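You operate a simulated robot arm through the tools that you are given. There is no shell and no other tool. Be economical: measure what you need, move in short steps, check, and stop when the job is done.

The job below is to be done with a simulated robot arm. You get a single attempt, and the scene is never put back.

Task
Put the strainer on bypass, shut it off and drain it until the POT gauge shows nought.
Fine: nought is under 0.1 bar; BYPASS lever open first, then INLET and OUTLET shut; the WASTE lever stays open; other valves and the latch stay as they are.

The check looks at the end state, three seconds after you hand in, the way a careful person would. Anything else that was tipped, shoved, dropped, spilled or broken makes it a failure.

Robot
A 6-joint arm with a two-finger parallel gripper, fixed in place. Base frame: the origin is at the foot of the arm, x ahead of it, y to its left, z up; the work surface is at about z = 800. Readings come in mm, rad, newtons and seconds.
With the tool pointing down near the work surface it reaches from about 340 to 820 mm from the base axis. Its first joint turns from -2.897 to 2.897 rad. Payload 3.91 kg.
The tool frame sits at the grasp point between the pads (the TCP): z along the fingers, y along the line on which they close. The tips reach 30 mm beyond it. The gripper opens to 110 mm. The fingers are 20 mm wide and 10 mm thick; the gripper's body (48 by 112 mm) begins 55 mm behind the TCP.
Orientation is that of the tool frame in the base frame, as [roll, pitch, yaw] about the fixed x, y, z axes, in that order (R = Rz(yaw) Ry(pitch) Rx(roll)). With the fingers straight down and closing along the base's y, the tool's x points along the base's -x, its y along +y and its z along -z.

Tools
- The arm moves only by the tool send_rows. Its argument "plan" is a list of rows, each an object of numbers (a shift or turn left out is 0, a gripper value left out holds the last): "wx", "wy", "wz": the turn, a rotation vector about the tool's x, y, z in rad; "x", "y", "z": the shift along the tool's x, y, z in cm; "claw": the gripper command, from -1 (shut) to 1 (fully open), values between in proportion. In form: [{"wx": .., "wy": .., "wz": .., "x": .., "y": .., "z": .., "claw": ..}, ...]. A call has 1 to 8 rows; each row shifts and turns the commanded pose from where the row before left it, along the tool's axes as they then stand. Each row takes 0.2 s and may step no farther than 50 mm and 0.15 rad from the row before; otherwise, or with a gripper value out of range, the whole call is refused. Where a pose cannot be reached the arm comes as near as it can. A force on the tool above 40 N (or 10 N above the force at the start of the call, whichever is more), or a blocked arm, ends the call early, and 0.2 s more pass. Each finger travels about 45 mm/s and halts on what it meets, pressing with about 23 N; the grip force reading is that of the motor and also rises with nothing between the fingers. The clock runs only during rows and for 0.2 s after the last one: add rows that do not move to give the fingers time. It gives the time, the measured TCP pose, the force on the tool (base axes), the opening and the grip force at its end, in the units of the frame above (readings bear some noise), with the torque about the TCP (base axes, N m) and any sound that the robot's microphone picked up.
- Cameras (640 x 400 px; columns grow to the right, rows downward): "scene" is fixed at [51.2, 500.1, 1759]; the picture's right is [-0.90, -0.43, 0.00], its down [-0.25, 0.51, -0.82] and it looks along [0.36, -0.74, -0.57] (base axes); focal length 315 px, centre (320, 200). "wrist" rides on the gripper at [77, 7, -114] in the tool frame; the picture's right is [-0.09, 1.00, 0.00], its down [-0.80, -0.07, -0.59] and it looks along [-0.59, -0.05, 0.80] (tool axes); focal length 270 px, centre (320, 200). There is no depth. A picture from a camera that has moved, and an enlarged one, comes with that camera's place and axes in the base frame and with its lens.
- camera(camera): a new picture of that camera. No time passes.
- slide_trunk(by): slides the trunk up (or, below 0, down) by that many mm; the arm rides with it, the base frame stays. It gives what a move gives, with no picture.
- enlarge(camera, box): a new picture of the part [left, top, right, bottom] of that camera's present view, enlarged. No time passes.
- job_done(): hands the job in; it is judged then, once.

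Work in short steps. Places have to be worked out from the pictures, the camera data and where the tool is seen: move nearer, look again, correct. Check each grasp and each placing, and mend what went wrong. You have 120 turns and 76 pictures in all, those below and enlarged ones among them. Open the gripper and draw the arm clear of the work before you hand the job in, unless the task says otherwise; then end with one line.

The tools are called after ">>>" by a JSON object that holds its "api" and its "payload". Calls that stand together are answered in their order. send_rows: Moves the arm, as the interface text tells. Its arguments: {"type":"object","properties":{"plan":{"type":"array"}},"required":["plan"]} The other tools are called the same way: slide_trunk (by) slides the trunk up or down; camera (camera) takes a picture; enlarge (camera, box) takes an enlarged picture of a part of a camera's view; job_done () hands the job in.

At the start:

```text
time: 0.0
position: [325.4, -280.4, 1375.1]
ee_rot: [3.141, -0.001, -3.141]
wrist_force: [0.4, -1.1, 0.0]
torque: [0.02, -0.01, 0.02]
opening: 109.9
grasp_force: 0.0
trunk travel left (down, up): [-575.0, 35.0]
```

scene: 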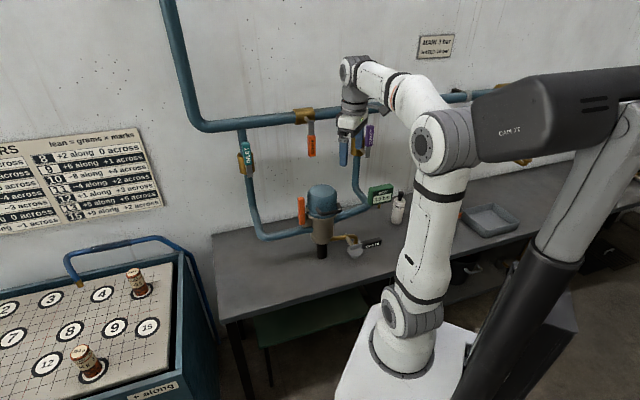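
wrist: 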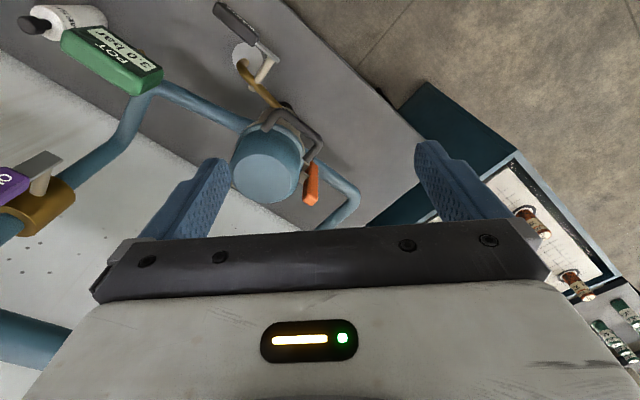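

I'll look closely at the pipework first, with enlarged views of the scene.

>>> {"api": "enlarge", "payload": {"camera": "scene", "box": [220, 90, 420, 270]}}

>>> {"api": "enlarge", "payload": {"camera": "scene", "box": [400, 20, 600, 180]}}

>>> {"api": "enlarge", "payload": {"camera": "wrist", "box": [0, 0, 360, 250]}}

```text
2.22 times, centred on (320, 180) of scene
camera zoom: at [51.2, 500.1, 1759.0], right [-0.9, -0.43, 0.0], down [-0.25, 0.51, -0.82], along [0.36, -0.74, -0.57], focal length 700 px, centre (320, 244)
```

zoom: 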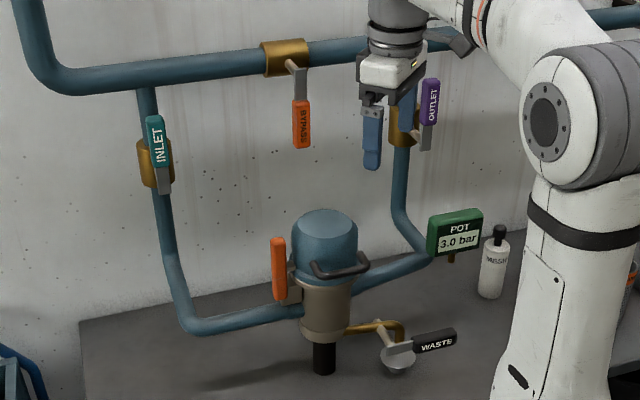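

```text
2.50 times, centred on (500, 100) of scene
camera zoom: at [51.2, 500.1, 1759.0], right [-0.9, -0.43, 0.0], down [-0.25, 0.51, -0.82], along [0.36, -0.74, -0.57], focal length 787 px, centre (-130, 450)
```

zoom: 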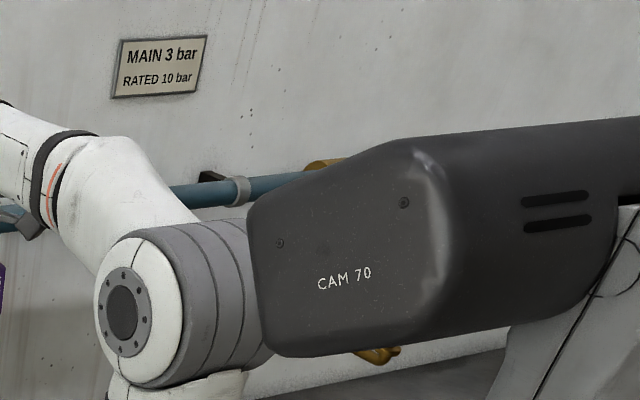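

```text
1.60 times, centred on (180, 125) of wrist
camera zoom: at [248.7, -272.6, 1489.7], right [0.09, 1.0, 0.0], down [0.8, -0.07, 0.59], along [0.59, -0.05, -0.8], focal length 432 px, centre (544, 320)
```

zoom: 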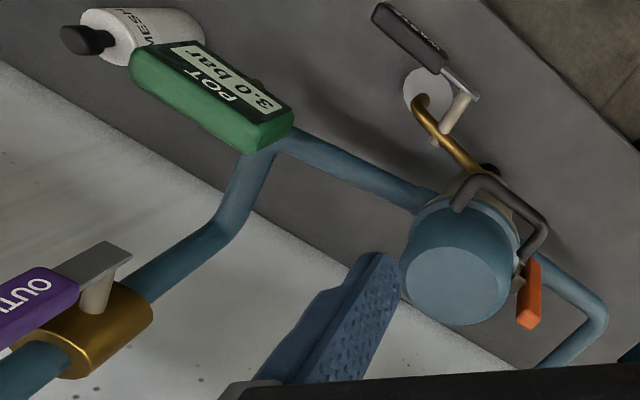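

The wall runs at about 45°, roughly 900 mm from the base along a -45° bearing. BYPASS hangs across its pipe (shut), and INLET and OUTLET lie along theirs (open). I turn the tool to face the wall squarely and look again.

>>> {"api": "send_rows", "payload": {"plan": [{"wz": 0.132}, {"wz": 0.132}, {"wz": 0.132}, {"wz": 0.132}, {"wz": 0.132}, {"wz": 0.132}]}}

>>> {"api": "camera", "payload": {"camera": "wrist"}}

```text
time: 1.4
position: [327.2, -279.6, 1375.4]
ee_rot: [3.141, 0.0, 2.347]
wrist_force: [-0.2, -0.1, -0.3]
torque: [-0.01, 0.05, 0.0]
opening: 109.9
grasp_force: 0.1
trunk travel left (down, up): [-575.0, 35.0]
```

```text
70 pictures are left
camera wrist: at [277.1, -219.8, 1489.7], right [0.77, 0.64, 0.0], down [0.51, -0.62, 0.59], along [0.38, -0.46, -0.8], focal length 270 px, centre (320, 200)
```

wrist: 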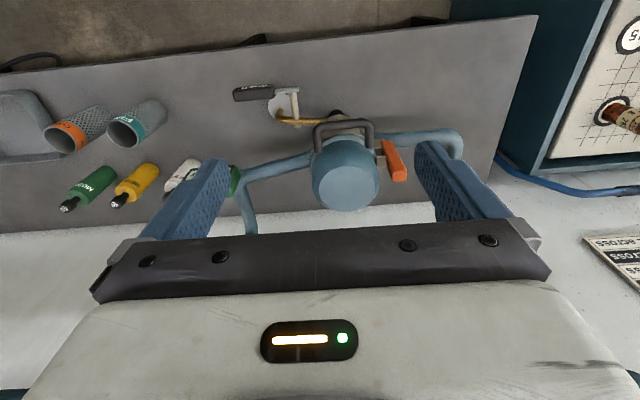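

Next I pitch the fingers up towards the wall in free space, moving a little forward as I go.

>>> {"api": "send_rows", "payload": {"plan": [{"wy": -0.15, "x": -2}, {"wy": -0.15, "x": -2}, {"wy": -0.15, "x": -2}, {"wy": -0.15, "x": -2}, {"wy": -0.15, "x": -1, "z": 1}, {"wy": -0.15}, {"wy": -0.15}]}}

>>> {"api": "camera", "payload": {"camera": "wrist"}}

>>> {"api": "camera", "payload": {"camera": "scene"}}

```text
time: 3.0
position: [388.9, -343.5, 1390.4]
ee_rot: [3.14, 1.052, 2.348]
wrist_force: [0.1, 1.3, 0.8]
torque: [0.01, -0.01, 0.0]
opening: 109.8
grasp_force: 0.1
trunk travel left (down, up): [-575.0, 35.0]
```

```text
69 pictures are left
camera wrist: at [297.3, -241.1, 1380.5], right [0.74, 0.67, 0.08], down [-0.13, 0.03, 0.99], along [0.66, -0.74, 0.12], focal length 270 px, centre (320, 200)
```

wrist: 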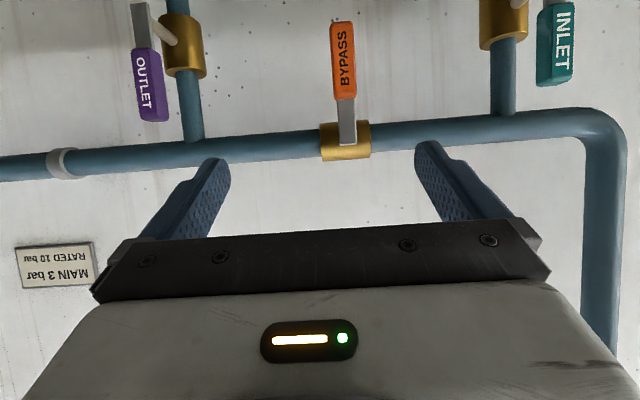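

```text
68 pictures are left
```

scene: 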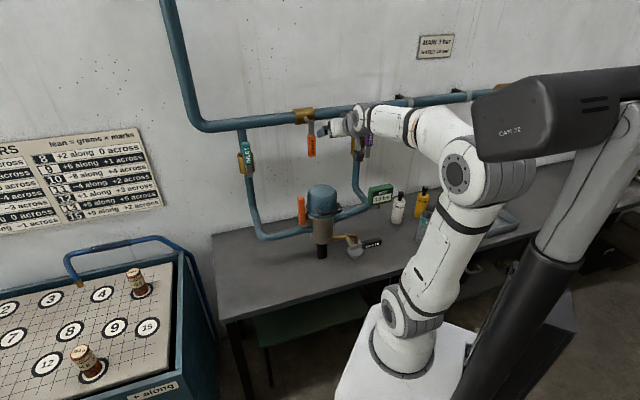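

From two views: BYPASS pivot at about (560,-474,1340), handle tip at about z 1210, handle plane about 720 mm out along the tool's wall direction. I level the tool, close the fingers and move beside the handle, staying well in front of it.

>>> {"api": "send_rows", "payload": {"plan": [{"wy": -0.13, "claw": -1}, {"wy": -0.13}, {"wy": -0.13}, {"wy": -0.1295}, {"x": 4, "y": 2, "z": 1}, {"x": 4, "y": 2, "z": 1}, {"x": 4, "y": 2, "z": 1}, {"x": 3, "y": 2, "z": 1}]}}

>>> {"api": "camera", "payload": {"camera": "wrist"}}

>>> {"api": "enlarge", "payload": {"camera": "scene", "box": [220, 90, 420, 270]}}

```text
time: 4.8
position: [476.9, -314.2, 1239.9]
ee_rot: [-2.68, 1.568, 2.81]
wrist_force: [0.0, -0.2, 0.1]
torque: [0.02, -0.02, 0.02]
opening: 0.1
grasp_force: 22.8
trunk travel left (down, up): [-575.0, 35.0]
```

```text
67 pictures are left
camera wrist: at [399.9, -228.3, 1164.0], right [0.71, 0.7, 0.09], down [-0.47, 0.37, 0.8], along [0.53, -0.61, 0.59], focal length 270 px, centre (320, 200)
```

wrist: 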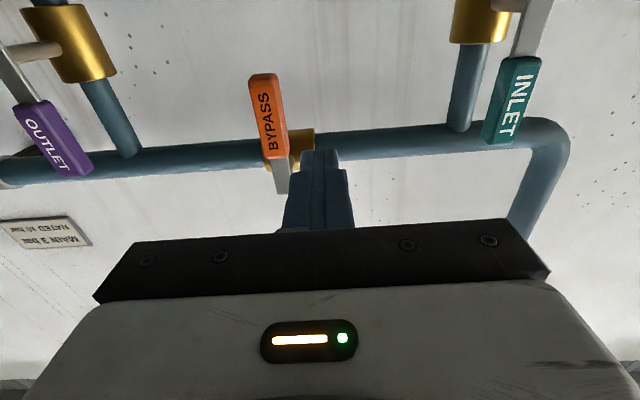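

```text
2.22 times, centred on (320, 180) of scene
camera zoom: at [51.2, 500.1, 1759.0], right [-0.9, -0.43, 0.0], down [-0.25, 0.51, -0.82], along [0.36, -0.74, -0.57], focal length 700 px, centre (320, 244)
```

zoom: 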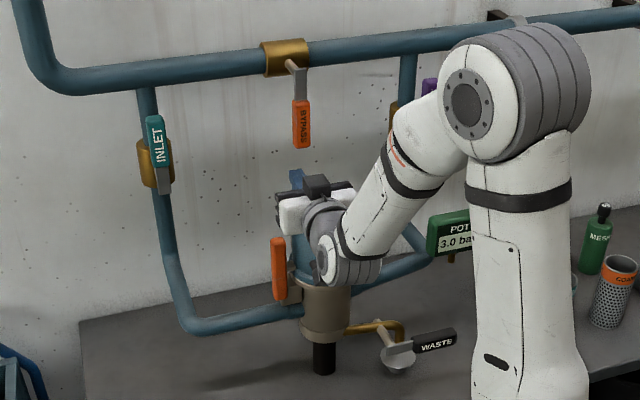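

Second view agrees: handle tip at N≈722, S≈67, z≈1213, with the fingers 50 mm to its left. I advance so that the tips pass the handle plane but stop short of the pipe.

>>> {"api": "send_rows", "payload": {"plan": [{"z": 4}, {"z": 4}, {"z": 4}, {"z": 3.8}, {}]}}

>>> {"api": "camera", "payload": {"camera": "wrist"}}

>>> {"api": "enlarge", "payload": {"camera": "scene", "box": [220, 90, 420, 270]}}

```text
time: 6.0
position: [584.5, -427.5, 1241.0]
ee_rot: [-3.099, 1.568, 2.395]
wrist_force: [-0.5, -0.1, 0.7]
torque: [-0.02, 0.03, -0.02]
opening: 0.1
grasp_force: 22.7
trunk travel left (down, up): [-575.0, 35.0]
```

```text
65 pictures are left
camera wrist: at [509.5, -341.7, 1164.6], right [0.71, 0.7, 0.09], down [-0.47, 0.37, 0.8], along [0.53, -0.61, 0.59], focal length 270 px, centre (320, 200)
```

wrist: 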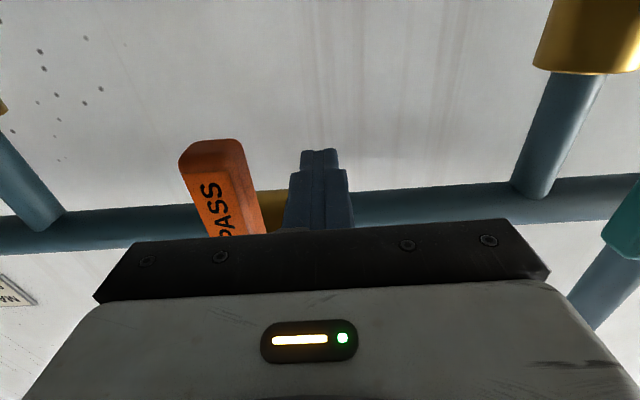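

```text
2.22 times, centred on (320, 180) of scene
camera zoom: at [51.2, 500.1, 1759.0], right [-0.9, -0.43, 0.0], down [-0.25, 0.51, -0.82], along [0.36, -0.74, -0.57], focal length 700 px, centre (320, 244)
```

zoom: 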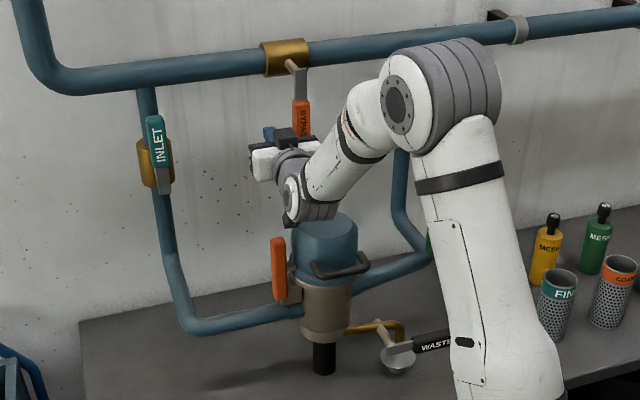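

The fingertips overlap the handle depth, with the handle's left edge about 18 mm to the right of the finger. I push gently right by 45 mm and watch the force.

>>> {"api": "send_rows", "payload": {"plan": [{"y": -1.0}, {"y": -1.0}, {"y": -0.8}, {"y": -0.8}, {"y": -0.8}]}}

>>> {"api": "camera", "payload": {"camera": "wrist"}}

```text
time: 7.2
position: [555.0, -459.8, 1239.3]
ee_rot: [-3.061, 1.567, 2.43]
wrist_force: [2.8, 3.6, -4.1]
torque: [0.02, -0.02, 0.0]
opening: 0.0
grasp_force: 23.3
trunk travel left (down, up): [-575.0, 35.0]
```

```text
63 pictures are left
camera wrist: at [479.1, -373.2, 1163.0], right [0.71, 0.7, 0.09], down [-0.47, 0.37, 0.8], along [0.53, -0.61, 0.59], focal length 270 px, centre (320, 200)
```

wrist: 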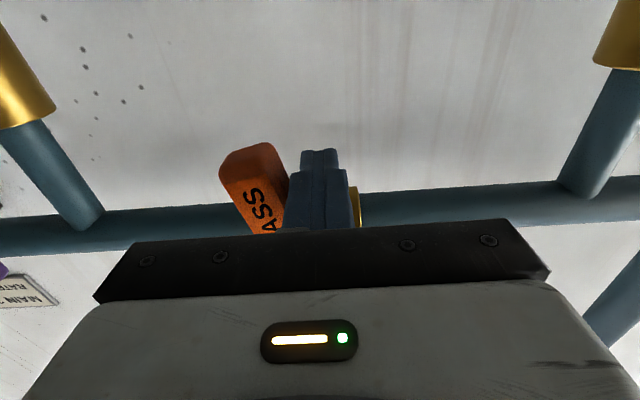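

The handle moves easily to the right, so I follow its arc.

>>> {"api": "send_rows", "payload": {"plan": [{"y": -1.4, "x": -0.3}, {"y": -1.4, "x": -0.3}, {"y": -1.1, "x": -0.45}, {"y": -1.1, "x": -0.45}, {"y": -1.15, "x": -0.8}, {"y": -1.15, "x": -0.8}, {"y": -0.7, "x": -1.05}, {"y": -0.7, "x": -1.05}]}}

>>> {"api": "camera", "payload": {"camera": "wrist"}}

>>> {"api": "enlarge", "payload": {"camera": "scene", "box": [220, 90, 420, 270]}}

```text
time: 9.0
position: [492.6, -520.5, 1292.5]
ee_rot: [-3.104, 1.568, 2.384]
wrist_force: [0.5, 2.5, -2.6]
torque: [-0.01, -0.06, -0.03]
opening: 0.0
grasp_force: 23.7
trunk travel left (down, up): [-575.0, 35.0]
```

```text
62 pictures are left
camera wrist: at [417.0, -434.7, 1216.2], right [0.71, 0.7, 0.09], down [-0.47, 0.37, 0.8], along [0.53, -0.61, 0.59], focal length 270 px, centre (320, 200)
```

wrist: 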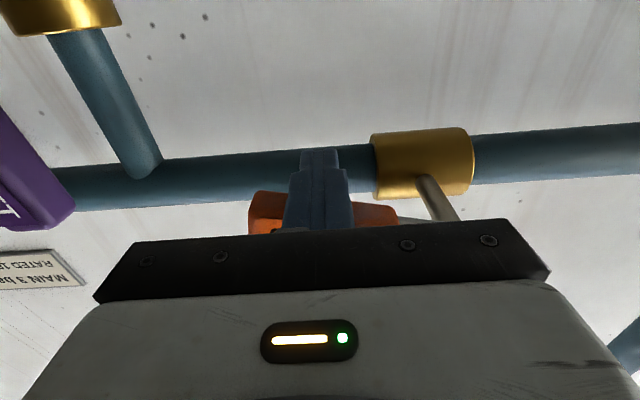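

```text
2.22 times, centred on (320, 180) of scene
camera zoom: at [51.2, 500.1, 1759.0], right [-0.9, -0.43, 0.0], down [-0.25, 0.51, -0.82], along [0.36, -0.74, -0.57], focal length 700 px, centre (320, 244)
```

zoom: 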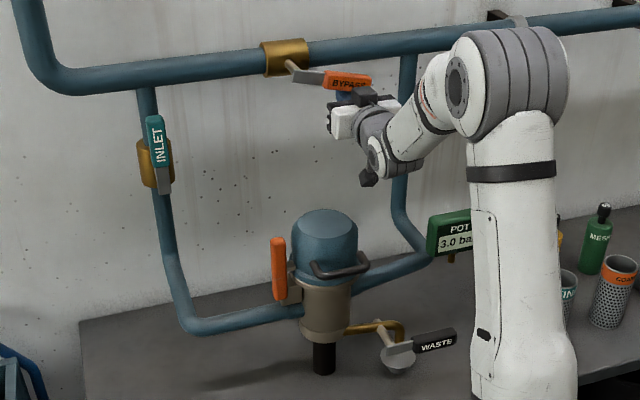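

The lever is about 15° short of horizontal. I push up in small steps until it meets its stop.

>>> {"api": "send_rows", "payload": {"plan": [{"x": -0.6, "y": -0.2}, {"x": -0.6, "y": -0.1}, {"x": -0.6}, {"x": -0.4}, {"x": -0.4}]}}

>>> {"api": "enlarge", "payload": {"camera": "scene", "box": [270, 80, 390, 170]}}

```text
time: 10.2
position: [490.3, -522.8, 1316.0]
ee_rot: [2.986, 1.565, 2.193]
wrist_force: [-5.3, -0.9, -11.1]
torque: [-0.07, -0.11, 0.05]
opening: 0.0
grasp_force: 22.7
trunk travel left (down, up): [-575.0, 35.0]
```

```text
4.44 times, centred on (330, 125) of scene
camera zoom: at [51.2, 500.1, 1759.0], right [-0.9, -0.43, 0.0], down [-0.25, 0.51, -0.82], along [0.36, -0.74, -0.57], focal length 1400 px, centre (276, 533)
```

zoom: 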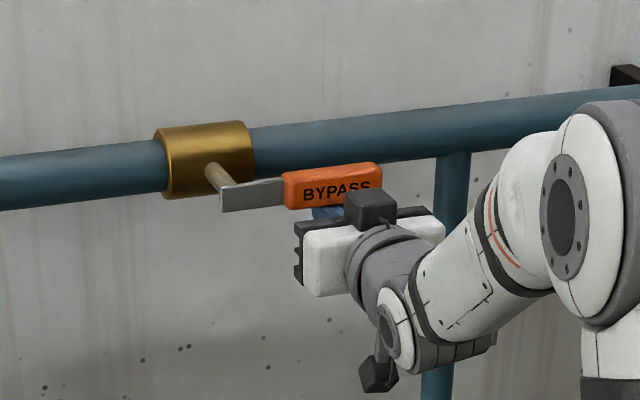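

Force is rising and the lever looks parallel to the pipe. One more small push tells whether it is on the stop.

>>> {"api": "send_rows", "payload": {"plan": [{"x": -0.3}, {"x": -0.3}, {}]}}

```text
time: 10.9
position: [490.0, -524.5, 1314.7]
ee_rot: [3.085, 1.552, 2.29]
wrist_force: [-0.5, -0.9, -6.2]
torque: [-0.05, 0.0, 0.05]
opening: 0.0
grasp_force: 22.9
trunk travel left (down, up): [-575.0, 35.0]
stopped in row 3: the force on the tool passed its limit at 42 N (the readings are from after the stop); the commanded pose is now the measured one
```

Past 40 N with no travel means BYPASS is on its open stop. I drop clear, back off and travel left to beside the INLET handle, which I triangulate at S≈307, tip z≈1304, pivot z≈1178.

>>> {"api": "send_rows", "payload": {"plan": [{"x": 1.5}, {"z": -4, "wy": -0.017}, {"z": -4}, {"z": -4}]}}

>>> {"api": "send_rows", "payload": {"plan": [{"y": 4.7, "x": 0.4}, {"y": 4.7, "x": 0.4}, {"y": 4.7, "x": 0.4}, {"y": 4.7, "x": 0.4}, {"y": 4.7, "x": 0.4}, {"y": 4.7, "x": 0.4}, {"y": 4.7, "x": 0.4}, {"y": 4.6}]}}

>>> {"api": "camera", "payload": {"camera": "wrist"}}

>>> {"api": "enlarge", "payload": {"camera": "scene", "box": [220, 90, 420, 270]}}

```text
time: 11.9
position: [406.0, -435.5, 1303.8]
ee_rot: [0.223, 1.568, -0.57]
wrist_force: [0.7, 0.4, 0.1]
torque: [-0.01, 0.0, -0.02]
opening: 0.0
grasp_force: 22.8
trunk travel left (down, up): [-575.0, 35.0]
```

```text
time: 13.7
position: [674.4, -173.2, 1274.8]
ee_rot: [-0.615, 1.568, -1.405]
wrist_force: [-0.1, -0.3, 0.2]
torque: [-0.01, 0.02, 0.01]
opening: 0.2
grasp_force: 22.5
trunk travel left (down, up): [-575.0, 35.0]
```

```text
59 pictures are left
camera wrist: at [597.9, -86.4, 1197.4], right [0.71, 0.7, 0.09], down [-0.47, 0.37, 0.8], along [0.53, -0.61, 0.59], focal length 270 px, centre (320, 200)
```

wrist: 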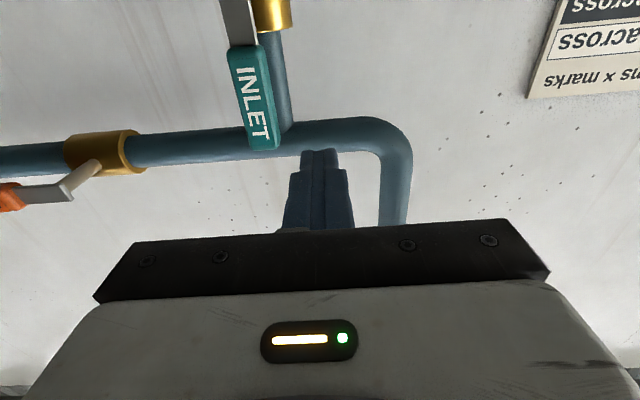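

```text
2.22 times, centred on (320, 180) of scene
camera zoom: at [51.2, 500.1, 1759.0], right [-0.9, -0.43, 0.0], down [-0.25, 0.51, -0.82], along [0.36, -0.74, -0.57], focal length 700 px, centre (320, 244)
```

zoom: 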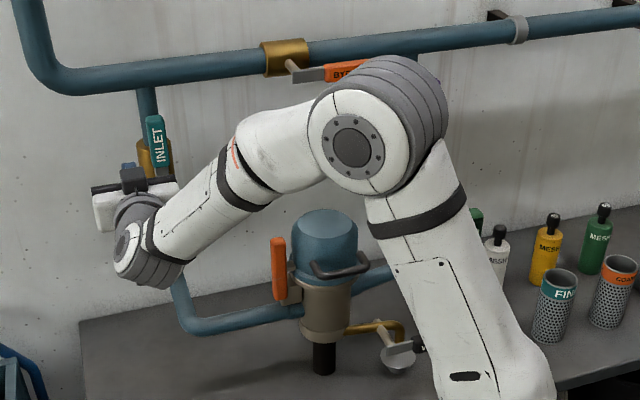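

INLET handle confirmed at S≈305, tip z≈1305. I advance to the handle depth on its left side, then test-push right.

>>> {"api": "send_rows", "payload": {"plan": [{"z": 4}, {"z": 4}, {"z": 4}, {}]}}

>>> {"api": "camera", "payload": {"camera": "wrist"}}

```text
time: 14.7
position: [758.2, -259.9, 1274.6]
ee_rot: [0.069, 1.569, -0.723]
wrist_force: [0.7, -0.5, -0.1]
torque: [-0.01, 0.02, 0.0]
opening: 0.1
grasp_force: 22.9
trunk travel left (down, up): [-575.0, 35.0]
```

```text
57 pictures are left
camera wrist: at [681.6, -173.4, 1197.8], right [0.71, 0.7, 0.09], down [-0.47, 0.37, 0.8], along [0.53, -0.61, 0.59], focal length 270 px, centre (320, 200)
```

wrist: 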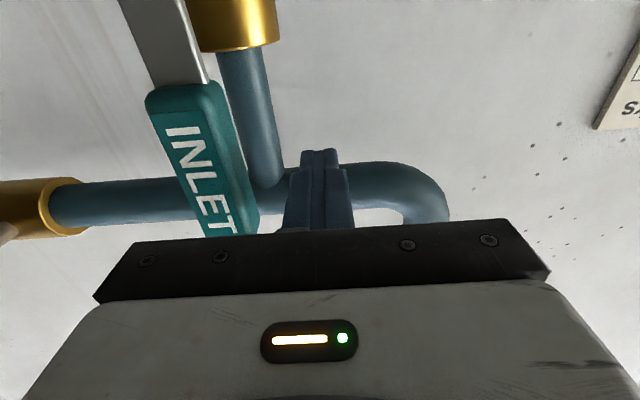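

The finger is about 25 mm to the left of the handle; I push right gently.

>>> {"api": "send_rows", "payload": {"plan": [{"y": -1.2}, {"y": -1.0}, {"y": -1.0}, {"y": -0.8}, {"y": -0.8}, {"y": -0.6}]}}

>>> {"api": "camera", "payload": {"camera": "wrist"}}

```text
time: 16.1
position: [719.4, -296.9, 1272.8]
ee_rot: [0.154, 1.571, -0.637]
wrist_force: [2.3, 1.0, 1.9]
torque: [-0.03, -0.02, 0.0]
opening: 0.1
grasp_force: 23.4
trunk travel left (down, up): [-575.0, 35.0]
```

```text
56 pictures are left
camera wrist: at [643.8, -210.9, 1196.5], right [0.71, 0.7, 0.09], down [-0.47, 0.37, 0.8], along [0.53, -0.61, 0.59], focal length 270 px, centre (320, 200)
```

wrist: 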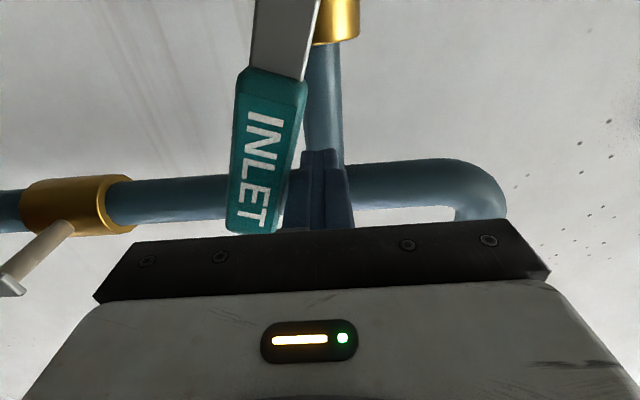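

It turns right freely. I follow the arc over and down.

>>> {"api": "send_rows", "payload": {"plan": [{"y": -1.2, "x": 0.1}, {"y": -1.2, "x": 0.1}, {"y": -1.05, "x": 0.4}, {"y": -1.05, "x": 0.4}, {"y": -1.1, "x": 0.8}, {"y": -1.1, "x": 0.8}, {"y": -0.75, "x": 1.05}, {"y": -0.75, "x": 1.05}]}}

>>> {"api": "send_rows", "payload": {"plan": [{"x": 0.7, "y": -0.3}, {"x": 0.6, "y": -0.2}, {"x": 0.5, "y": -0.1}, {"x": 0.4}]}}

>>> {"api": "enlarge", "payload": {"camera": "scene", "box": [220, 90, 340, 180]}}

>>> {"api": "camera", "payload": {"camera": "wrist"}}

```text
time: 17.9
position: [660.5, -353.8, 1226.8]
ee_rot: [0.132, 1.567, -0.66]
wrist_force: [0.3, 0.3, 0.0]
torque: [0.03, 0.0, 0.01]
opening: 0.0
grasp_force: 23.5
trunk travel left (down, up): [-575.0, 35.0]
```

```text
time: 18.9
position: [655.9, -359.3, 1205.6]
ee_rot: [0.136, 1.568, -0.659]
wrist_force: [-0.2, -0.5, 2.2]
torque: [-0.03, 0.02, 0.01]
opening: 0.0
grasp_force: 23.2
trunk travel left (down, up): [-575.0, 35.0]
```

```text
4.44 times, centred on (280, 135) of scene
camera zoom: at [51.2, 500.1, 1759.0], right [-0.9, -0.43, 0.0], down [-0.25, 0.51, -0.82], along [0.36, -0.74, -0.57], focal length 1400 px, centre (498, 489)
```

zoom: 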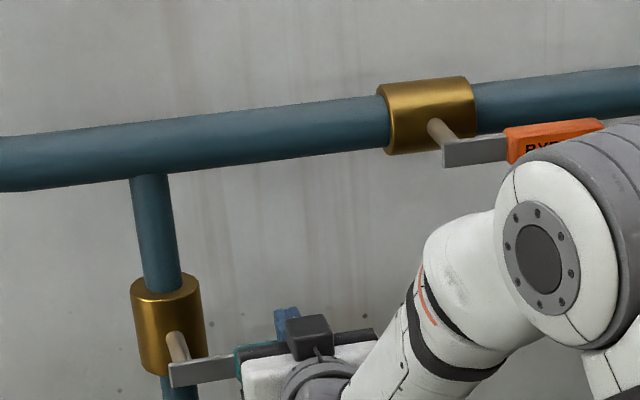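

```text
54 pictures are left
camera wrist: at [579.6, -273.3, 1128.3], right [0.71, 0.7, 0.09], down [-0.47, 0.37, 0.8], along [0.53, -0.61, 0.59], focal length 270 px, centre (320, 200)
```

wrist: 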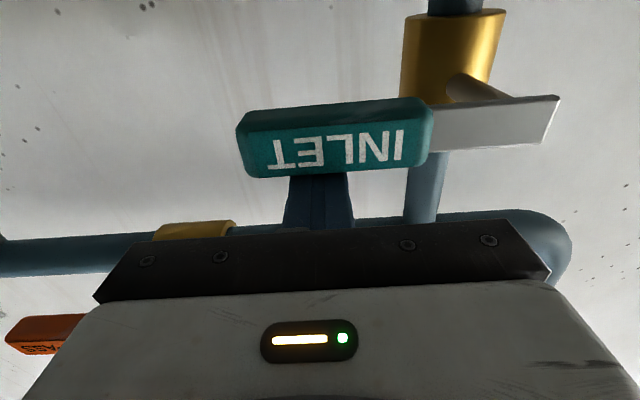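

Nearly horizontal; I push down in small steps until it reaches its stop.

>>> {"api": "send_rows", "payload": {"plan": [{"x": 0.3}, {"x": 0.3}, {"x": 0.3}, {"x": 0.3}, {}]}}

>>> {"api": "enlarge", "payload": {"camera": "scene", "box": [220, 90, 340, 180]}}

```text
time: 19.8
position: [655.9, -361.5, 1205.0]
ee_rot: [0.209, 1.549, -0.585]
wrist_force: [-2.4, 1.5, 11.3]
torque: [0.05, 0.15, -0.03]
opening: 0.0
grasp_force: 23.2
trunk travel left (down, up): [-575.0, 35.0]
stopped in row 4: the force on the tool passed its limit at 43 N (the readings are from after the stop); the commanded pose is now the measured one
```

```text
4.44 times, centred on (280, 135) of scene
camera zoom: at [51.2, 500.1, 1759.0], right [-0.9, -0.43, 0.0], down [-0.25, 0.51, -0.82], along [0.36, -0.74, -0.57], focal length 1400 px, centre (498, 489)
```

zoom: 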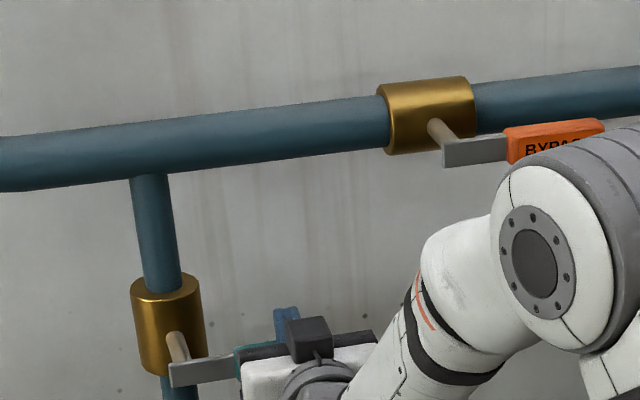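

INLET is on its shut stop. OUTLET's handle triangulates to S≈-187, tip z≈1300; I back off and travel to its left side.

>>> {"api": "send_rows", "payload": {"plan": [{"x": -1.5}, {"z": -4, "wy": -0.02}, {"z": -4}, {"z": -4}]}}

>>> {"api": "send_rows", "payload": {"plan": [{"y": -4.4, "x": -0.7}, {"y": -4.4, "x": -0.7}, {"y": -4.4, "x": -0.7}, {"y": -4.4, "x": -0.7}, {"y": -4.4, "x": -0.7}, {"y": -4.4, "x": -0.7}, {"y": -4.4, "x": -0.7}, {"y": -4.0, "x": -0.6}]}}

>>> {"api": "camera", "payload": {"camera": "wrist"}}

>>> {"api": "enlarge", "payload": {"camera": "scene", "box": [220, 90, 420, 270]}}

```text
time: 20.8
position: [569.6, -272.3, 1213.4]
ee_rot: [0.091, 1.533, -0.701]
wrist_force: [-0.7, 0.0, 0.5]
torque: [0.05, -0.02, -0.02]
opening: 0.0
grasp_force: 23.3
trunk travel left (down, up): [-575.0, 35.0]
```

```text
time: 22.6
position: [321.9, -518.1, 1267.1]
ee_rot: [0.11, 1.534, -0.682]
wrist_force: [0.2, -0.1, -0.4]
torque: [-0.02, -0.01, 0.02]
opening: 0.0
grasp_force: 22.8
trunk travel left (down, up): [-575.0, 35.0]
```

```text
52 pictures are left
camera wrist: at [248.9, -433.8, 1186.7], right [0.71, 0.7, 0.09], down [-0.49, 0.39, 0.78], along [0.51, -0.6, 0.62], focal length 270 px, centre (320, 200)
```

wrist: 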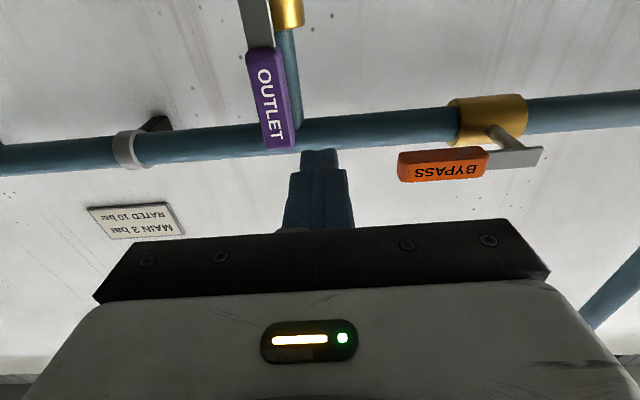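

```text
2.22 times, centred on (320, 180) of scene
camera zoom: at [51.2, 500.1, 1759.0], right [-0.9, -0.43, 0.0], down [-0.25, 0.51, -0.82], along [0.36, -0.74, -0.57], focal length 700 px, centre (320, 244)
```

zoom: 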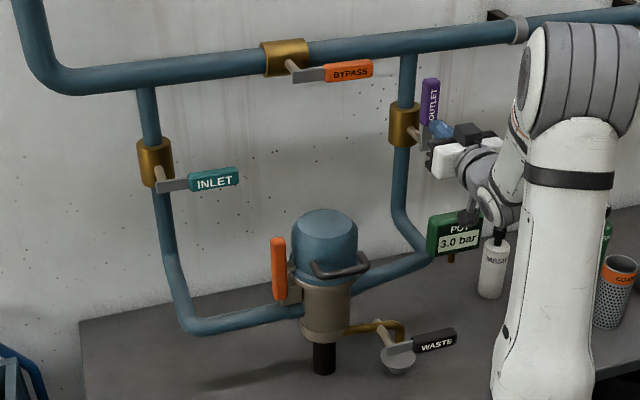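

The finger is 40 mm left of OUTLET's handle. I level the small tilt and advance.

>>> {"api": "send_rows", "payload": {"plan": [{"wy": 0.036, "x": -0.5}, {"z": 4}, {"z": 4}, {"z": 4.2}, {}]}}

>>> {"api": "camera", "payload": {"camera": "wrist"}}

```text
time: 23.8
position: [409.7, -603.9, 1271.9]
ee_rot: [1.514, 1.566, 0.721]
wrist_force: [0.4, 0.3, 0.3]
torque: [-0.01, 0.0, 0.02]
opening: 0.1
grasp_force: 23.4
trunk travel left (down, up): [-575.0, 35.0]
```

```text
50 pictures are left
camera wrist: at [333.6, -517.5, 1195.0], right [0.71, 0.7, 0.09], down [-0.47, 0.37, 0.8], along [0.53, -0.61, 0.59], focal length 270 px, centre (320, 200)
```

wrist: 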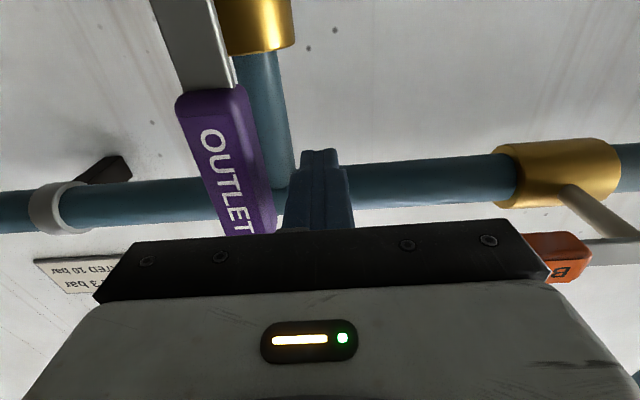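

Well placed; I push OUTLET right.

>>> {"api": "send_rows", "payload": {"plan": [{"y": -1.2}, {"y": -1.0}, {"y": -1.0}, {"y": -0.8}, {"y": -0.8}]}}

>>> {"api": "camera", "payload": {"camera": "wrist"}}

```text
time: 25.0
position: [376.4, -637.0, 1271.3]
ee_rot: [1.819, 1.566, 1.025]
wrist_force: [1.7, 2.0, -0.2]
torque: [0.02, 0.0, 0.01]
opening: 0.0
grasp_force: 23.1
trunk travel left (down, up): [-575.0, 35.0]
```

```text
49 pictures are left
camera wrist: at [300.1, -551.4, 1195.2], right [0.71, 0.7, 0.09], down [-0.47, 0.37, 0.8], along [0.53, -0.61, 0.59], focal length 270 px, centre (320, 200)
```

wrist: 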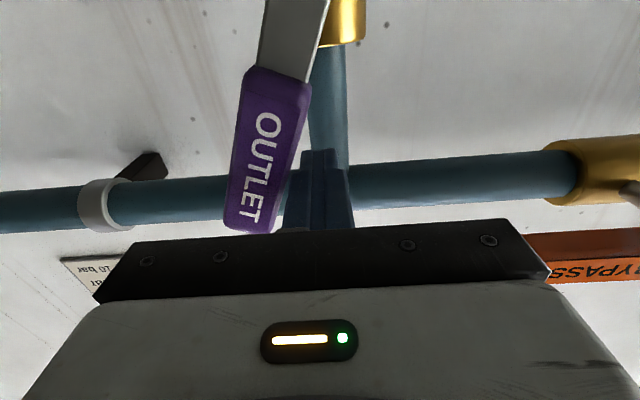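

It turns; I follow the same arc as for INLET.

>>> {"api": "send_rows", "payload": {"plan": [{"y": -1.2, "x": 0.1}, {"y": -1.2, "x": 0.1}, {"y": -1.05, "x": 0.4}, {"y": -1.05, "x": 0.4}, {"y": -1.1, "x": 0.8}, {"y": -1.1, "x": 0.8}, {"y": -0.75, "x": 1.05}, {"y": -0.75, "x": 1.05}]}}

>>> {"api": "send_rows", "payload": {"plan": [{"x": 0.7, "y": -0.3}, {"x": 0.6, "y": -0.2}, {"x": 0.5, "y": -0.1}, {"x": 0.4}]}}

>>> {"api": "send_rows", "payload": {"plan": [{"x": 0.3}, {"x": 0.3}, {"x": 0.3}, {"x": 0.3}, {"x": 0.3}, {}]}}

>>> {"api": "camera", "payload": {"camera": "wrist"}}

>>> {"api": "enlarge", "payload": {"camera": "scene", "box": [220, 90, 420, 270]}}

```text
time: 26.8
position: [315.1, -694.8, 1224.4]
ee_rot: [1.597, 1.565, 0.804]
wrist_force: [0.0, -0.2, 0.1]
torque: [-0.04, 0.01, 0.01]
opening: 0.0
grasp_force: 23.0
trunk travel left (down, up): [-575.0, 35.0]
```

```text
time: 27.8
position: [310.9, -699.8, 1204.7]
ee_rot: [0.605, 1.569, -0.188]
wrist_force: [3.0, -3.2, 8.5]
torque: [-0.02, 0.04, 0.02]
opening: 0.1
grasp_force: 23.4
trunk travel left (down, up): [-575.0, 35.0]
```

```text
time: 28.5
position: [310.3, -700.7, 1205.0]
ee_rot: [-0.083, 1.553, -0.876]
wrist_force: [-1.1, 1.9, 7.8]
torque: [0.1, 0.01, 0.0]
opening: 0.1
grasp_force: 23.3
trunk travel left (down, up): [-575.0, 35.0]
stopped in row 3: the force on the tool passed its limit at 43 N (the readings are from after the stop); the commanded pose is now the measured one
```

```text
48 pictures are left
camera wrist: at [236.8, -614.5, 1126.3], right [0.71, 0.7, 0.09], down [-0.48, 0.39, 0.79], along [0.52, -0.6, 0.61], focal length 270 px, centre (320, 200)
```

wrist: 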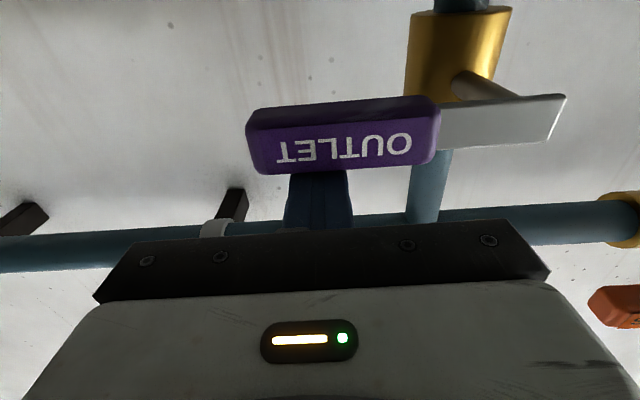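

```text
2.22 times, centred on (320, 180) of scene
camera zoom: at [51.2, 500.1, 1759.0], right [-0.9, -0.43, 0.0], down [-0.25, 0.51, -0.82], along [0.36, -0.74, -0.57], focal length 700 px, centre (320, 244)
```

zoom: 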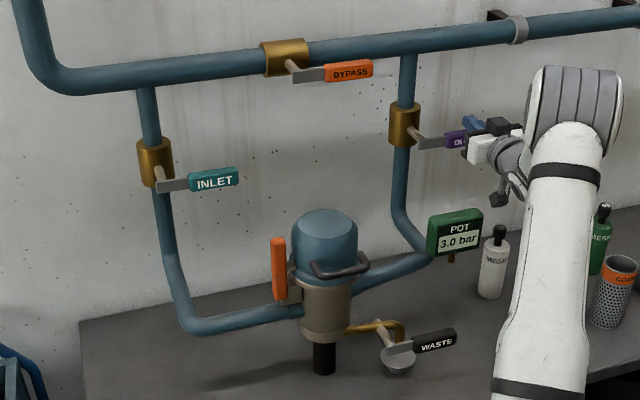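

All three pipe valves are done in order, and POT still reads 3.0 bar. Now I back away and turn the tool down again to study the WASTE valve.

>>> {"api": "send_rows", "payload": {"plan": [{"x": -1.5}, {"z": -4}, {"z": -4}, {"z": -4}, {"z": -4}, {"x": -3, "y": 2}, {"wy": 0.15, "y": 3}, {"wy": 0.15, "y": 3}]}}

>>> {"api": "send_rows", "payload": {"plan": [{"wy": 0.15, "y": 3}, {"wy": 0.15, "y": 3}, {"wy": 0.15, "y": 3}, {"wy": 0.15, "y": 2}, {"wy": 0.15, "x": 2}, {"wy": 0.15, "x": 2}, {"wy": 0.15, "x": 2}, {"wy": 0.15, "x": 2}]}}

>>> {"api": "camera", "payload": {"camera": "wrist"}}

```text
time: 30.3
position: [256.4, -529.2, 1246.2]
ee_rot: [-3.14, 1.283, 2.349]
wrist_force: [-0.2, -0.3, -0.6]
torque: [0.0, -0.02, 0.01]
opening: 0.1
grasp_force: 22.6
trunk travel left (down, up): [-575.0, 35.0]
```

```text
time: 32.1
position: [254.7, -412.3, 1175.1]
ee_rot: [3.012, 0.227, 2.358]
wrist_force: [-0.4, -0.3, -0.2]
torque: [-0.04, 0.0, 0.01]
opening: 0.0
grasp_force: 22.9
out of reach, approached as far as the arm can: row 6, 7, 8
trunk travel left (down, up): [-575.0, 35.0]
```

```text
46 pictures are left
camera wrist: at [177.4, -347.0, 1269.0], right [0.74, 0.66, 0.14], down [0.36, -0.56, 0.75], along [0.57, -0.5, -0.65], focal length 270 px, centre (320, 200)
```

wrist: 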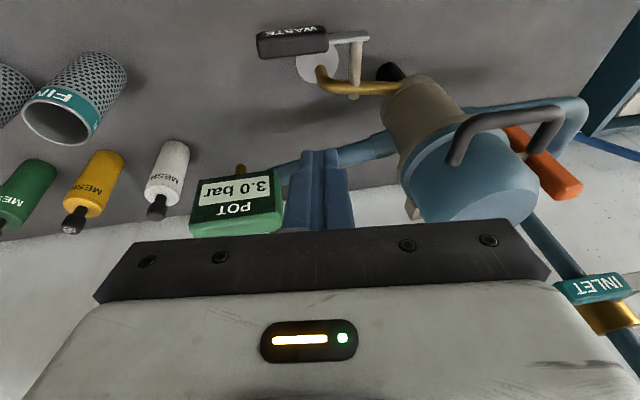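

I enlarge the WASTE valve to understand how its lever and pipe lie.

>>> {"api": "enlarge", "payload": {"camera": "wrist", "box": [230, 0, 470, 150]}}

>>> {"api": "enlarge", "payload": {"camera": "scene", "box": [290, 210, 390, 280]}}

```text
2.67 times, centred on (350, 75) of wrist
camera zoom: at [177.4, -347.0, 1269.0], right [0.74, 0.66, 0.14], down [0.36, -0.56, 0.75], along [0.57, -0.5, -0.65], focal length 721 px, centre (240, 533)
```

zoom: 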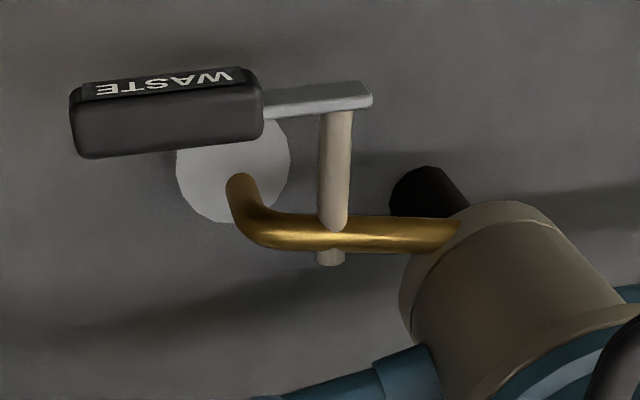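

```text
5.71 times, centred on (340, 245) of scene
camera zoom: at [51.2, 500.1, 1759.0], right [-0.9, -0.43, 0.0], down [-0.25, 0.51, -0.82], along [0.36, -0.74, -0.57], focal length 1799 px, centre (206, -57)
```

zoom: 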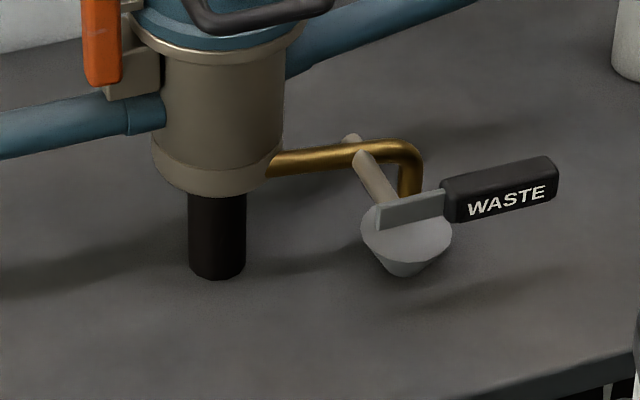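

The WASTE lever lies along its pipe, pointing away from the pot, which reads as open. I let a little time pass while levelling the tool, then reread the gauge.

>>> {"api": "send_rows", "payload": {"plan": [{"z": -3}, {"z": -3}, {"z": -2}, {}, {}, {}, {}, {}]}}

>>> {"api": "camera", "payload": {"camera": "wrist"}}

>>> {"api": "enlarge", "payload": {"camera": "scene", "box": [220, 90, 420, 270]}}

```text
time: 33.9
position: [230.8, -408.2, 1246.5]
ee_rot: [2.994, 0.239, 2.354]
wrist_force: [-0.5, 0.5, 0.5]
torque: [-0.03, -0.03, -0.01]
opening: 0.0
grasp_force: 22.7
out of reach, approached as far as the arm can: row 2, 3
trunk travel left (down, up): [-575.0, 35.0]
```

```text
43 pictures are left
camera wrist: at [151.5, -343.5, 1338.3], right [0.73, 0.66, 0.16], down [0.34, -0.56, 0.75], along [0.59, -0.5, -0.64], focal length 270 px, centre (320, 200)
```

wrist: 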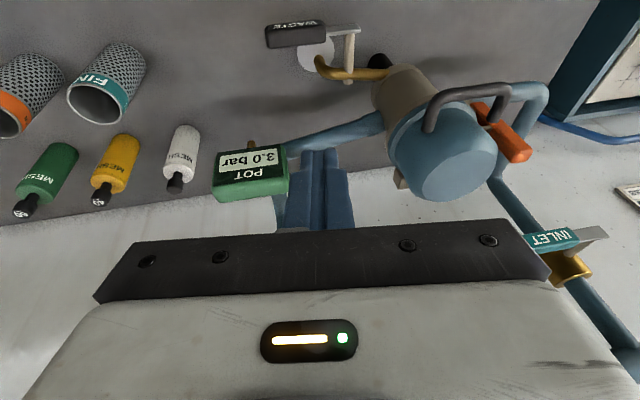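

```text
2.22 times, centred on (320, 180) of scene
camera zoom: at [51.2, 500.1, 1759.0], right [-0.9, -0.43, 0.0], down [-0.25, 0.51, -0.82], along [0.36, -0.74, -0.57], focal length 700 px, centre (320, 244)
```

zoom: 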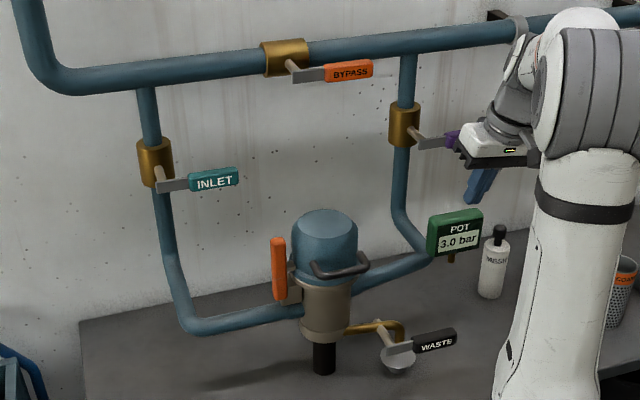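

POT still reads 3.0 after 5 s, so the WASTE valve isn't actually passing water. Its lever is horizontal at z≈893, pivot at about (341,-377), tip at about (246,-459). I lower the trunk part way for comfortable reach, then square up the tool.

>>> {"api": "slide_trunk", "payload": {"by": -150}}

>>> {"api": "camera", "payload": {"camera": "scene"}}

```text
time: 35.7
position: [229.8, -408.3, 1095.9]
ee_rot: [2.996, 0.241, 2.357]
wrist_force: [-0.9, 0.4, -0.8]
torque: [0.0, -0.03, 0.01]
opening: 0.1
grasp_force: 23.1
trunk travel left (down, up): [-425.0, 185.0]
```

```text
41 pictures are left
```

scene: 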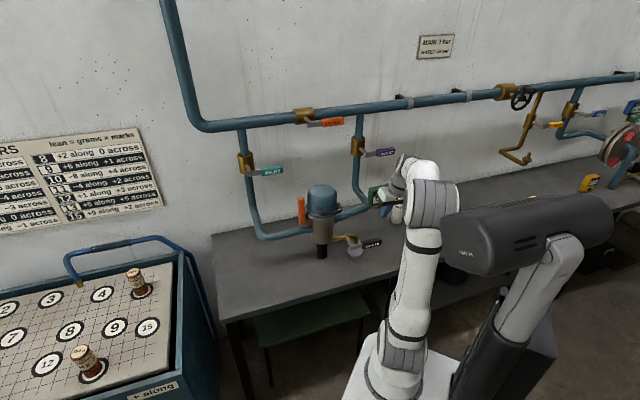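

More equipment has come into view on the right; I look at it in case it matters.

>>> {"api": "enlarge", "payload": {"camera": "scene", "box": [470, 60, 640, 200]}}

>>> {"api": "enlarge", "payload": {"camera": "wrist", "box": [180, 0, 460, 180]}}

```text
2.86 times, centred on (555, 130) of scene
camera zoom: at [51.2, 500.1, 1759.0], right [-0.9, -0.43, 0.0], down [-0.25, 0.51, -0.82], along [0.36, -0.74, -0.57], focal length 900 px, centre (-351, 400)
```

zoom: 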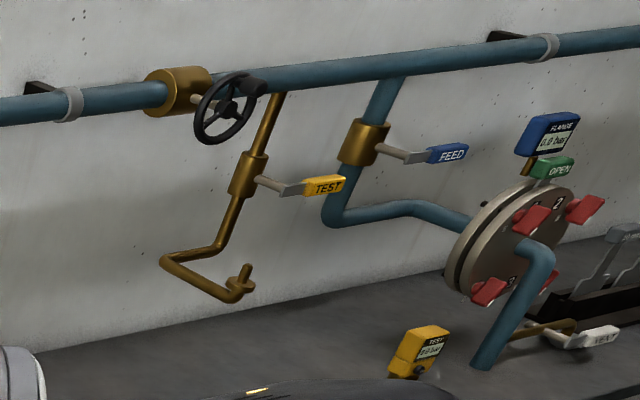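

```text
2.22 times, centred on (320, 90) of wrist
camera zoom: at [151.4, -343.5, 1188.3], right [0.73, 0.66, 0.16], down [0.34, -0.56, 0.75], along [0.59, -0.5, -0.64], focal length 601 px, centre (320, 444)
```

zoom: 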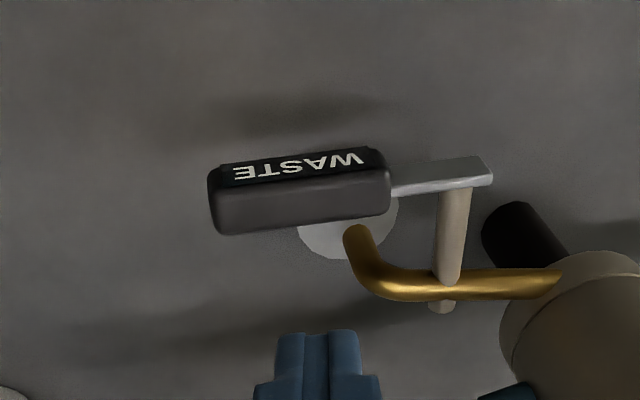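

Those belong to another station, so I leave them. I square the tool to vertical, moving up slightly, and check what the arm reaches.

>>> {"api": "send_rows", "payload": {"plan": [{"z": -2}, {}]}}

>>> {"api": "enlarge", "payload": {"camera": "wrist", "box": [180, 0, 460, 180]}}

```text
time: 36.3
position: [226.6, -405.8, 1115.1]
ee_rot: [2.988, 0.246, 2.358]
wrist_force: [0.0, -0.1, -0.3]
torque: [-0.02, 0.0, 0.01]
opening: 0.0
grasp_force: 23.1
trunk travel left (down, up): [-425.0, 185.0]
```

```text
2.22 times, centred on (320, 90) of wrist
camera zoom: at [146.3, -341.4, 1207.8], right [0.73, 0.66, 0.17], down [0.34, -0.56, 0.75], along [0.59, -0.49, -0.64], focal length 601 px, centre (320, 444)
```

zoom: 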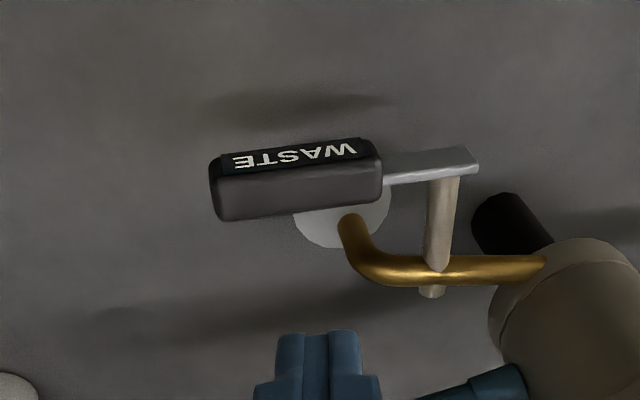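

The command follows. Now I square up to vertical and turn the fingers so they close towards the wall, to pinch the lever.

>>> {"api": "send_rows", "payload": {"plan": [{"wy": 0.123}, {"wy": 0.123}, {"wx": 0.15}, {"wz": -0.149, "claw": 0.1}, {"wz": -0.149}, {"wz": -0.149}, {"wz": -0.149}, {"wz": -0.149}]}}

>>> {"api": "send_rows", "payload": {"plan": [{"wz": -0.149}, {"wz": -0.149}, {"wz": -0.149}, {"wz": -0.149}, {"wz": -0.149}, {"wz": -0.074}]}}

>>> {"api": "camera", "payload": {"camera": "wrist"}}

>>> {"api": "camera", "payload": {"camera": "scene"}}

```text
time: 38.1
position: [233.0, -401.6, 1094.6]
ee_rot: [3.036, 0.246, 3.124]
wrist_force: [0.9, 0.9, -0.6]
torque: [-0.01, 0.02, -0.01]
opening: 60.3
grasp_force: 0.0
out of reach, approached as far as the arm can: row 1, 2, 3
trunk travel left (down, up): [-425.0, 185.0]
```

```text
time: 39.5
position: [232.7, -399.9, 1094.7]
ee_rot: [-3.03, 0.244, -2.313]
wrist_force: [-0.7, 0.5, 0.4]
torque: [0.04, 0.0, 0.03]
opening: 60.4
grasp_force: 0.1
trunk travel left (down, up): [-425.0, 185.0]
```

```text
37 pictures are left
camera wrist: at [148.6, -462.7, 1185.8], right [-0.65, 0.75, -0.09], down [0.43, 0.46, 0.77], along [0.62, 0.47, -0.63], focal length 270 px, centre (320, 200)
```

wrist: 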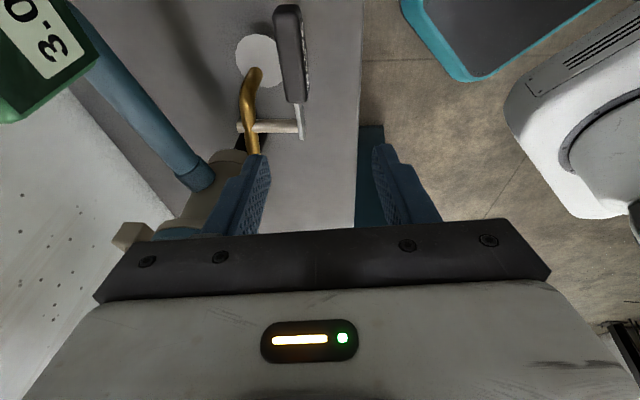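

```text
36 pictures are left
```

scene: 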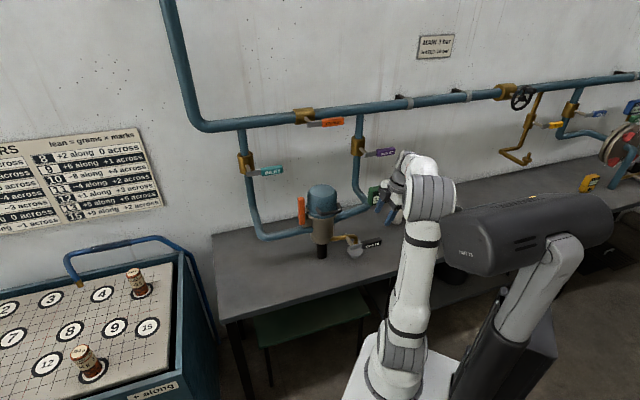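

The tilt is limited because the trunk is high relative to the tool. I raise the tool relative to the trunk, square up, then lower the trunk.

>>> {"api": "send_rows", "payload": {"plan": [{"z": -4}, {"z": -4}, {"z": -4}]}}

>>> {"api": "send_rows", "payload": {"plan": [{"wy": 0.05}, {}]}}

```text
time: 40.3
position: [205.4, -410.5, 1210.7]
ee_rot: [-3.018, 0.258, -2.315]
wrist_force: [0.3, 0.5, -0.5]
torque: [0.04, 0.0, -0.02]
opening: 60.4
grasp_force: 0.1
trunk travel left (down, up): [-425.0, 185.0]
```

```text
time: 40.9
position: [204.5, -409.4, 1210.3]
ee_rot: [-2.995, 0.24, -2.316]
wrist_force: [0.9, 0.2, -0.4]
torque: [-0.03, 0.04, 0.0]
opening: 60.5
grasp_force: 0.1
out of reach, approached as far as the arm can: row 1
trunk travel left (down, up): [-425.0, 185.0]
```

Vertical seems limited at this bearing, so I move back towards the starting bearing and square up there.

>>> {"api": "send_rows", "payload": {"plan": [{"x": -4.07, "y": -1.4, "z": 1.2}, {"x": -4.07, "y": -1.4, "z": 1.2}, {"x": -4.07, "y": -1.4, "z": 1.2}, {"wx": -0.07, "wy": 0.118}, {"wx": -0.07, "wy": 0.118}]}}

```text
time: 42.1
position: [322.7, -349.2, 1210.0]
ee_rot: [-2.993, 0.246, -2.316]
wrist_force: [0.4, -0.4, 0.0]
torque: [-0.02, -0.05, 0.01]
opening: 60.4
grasp_force: 0.0
out of reach, approached as far as the arm can: row 4, 5
trunk travel left (down, up): [-425.0, 185.0]
```

Still limited, so it is a wrist joint limit in this posture. A tilt along the lever is harmless; I only need the closing axis level, so I try that alone.

>>> {"api": "send_rows", "payload": {"plan": [{"wx": -0.07, "wy": -0.1}, {"wx": -0.077}, {}]}}

>>> {"api": "camera", "payload": {"camera": "scene"}}

```text
time: 42.9
position: [321.1, -351.6, 1211.7]
ee_rot: [-3.137, 0.345, -2.303]
wrist_force: [0.2, 0.3, -0.6]
torque: [0.01, 0.02, 0.02]
opening: 60.6
grasp_force: 0.2
trunk travel left (down, up): [-425.0, 185.0]
```

```text
35 pictures are left
```

scene: 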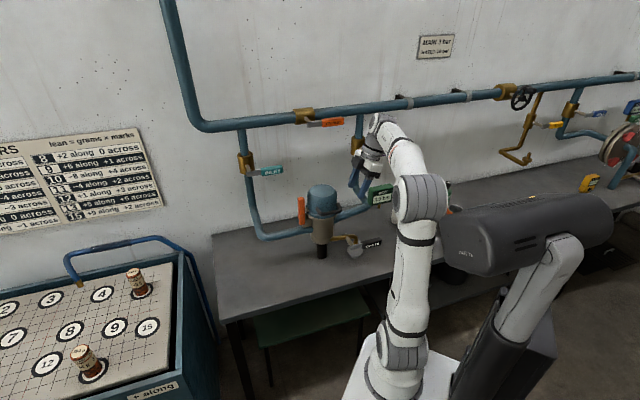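

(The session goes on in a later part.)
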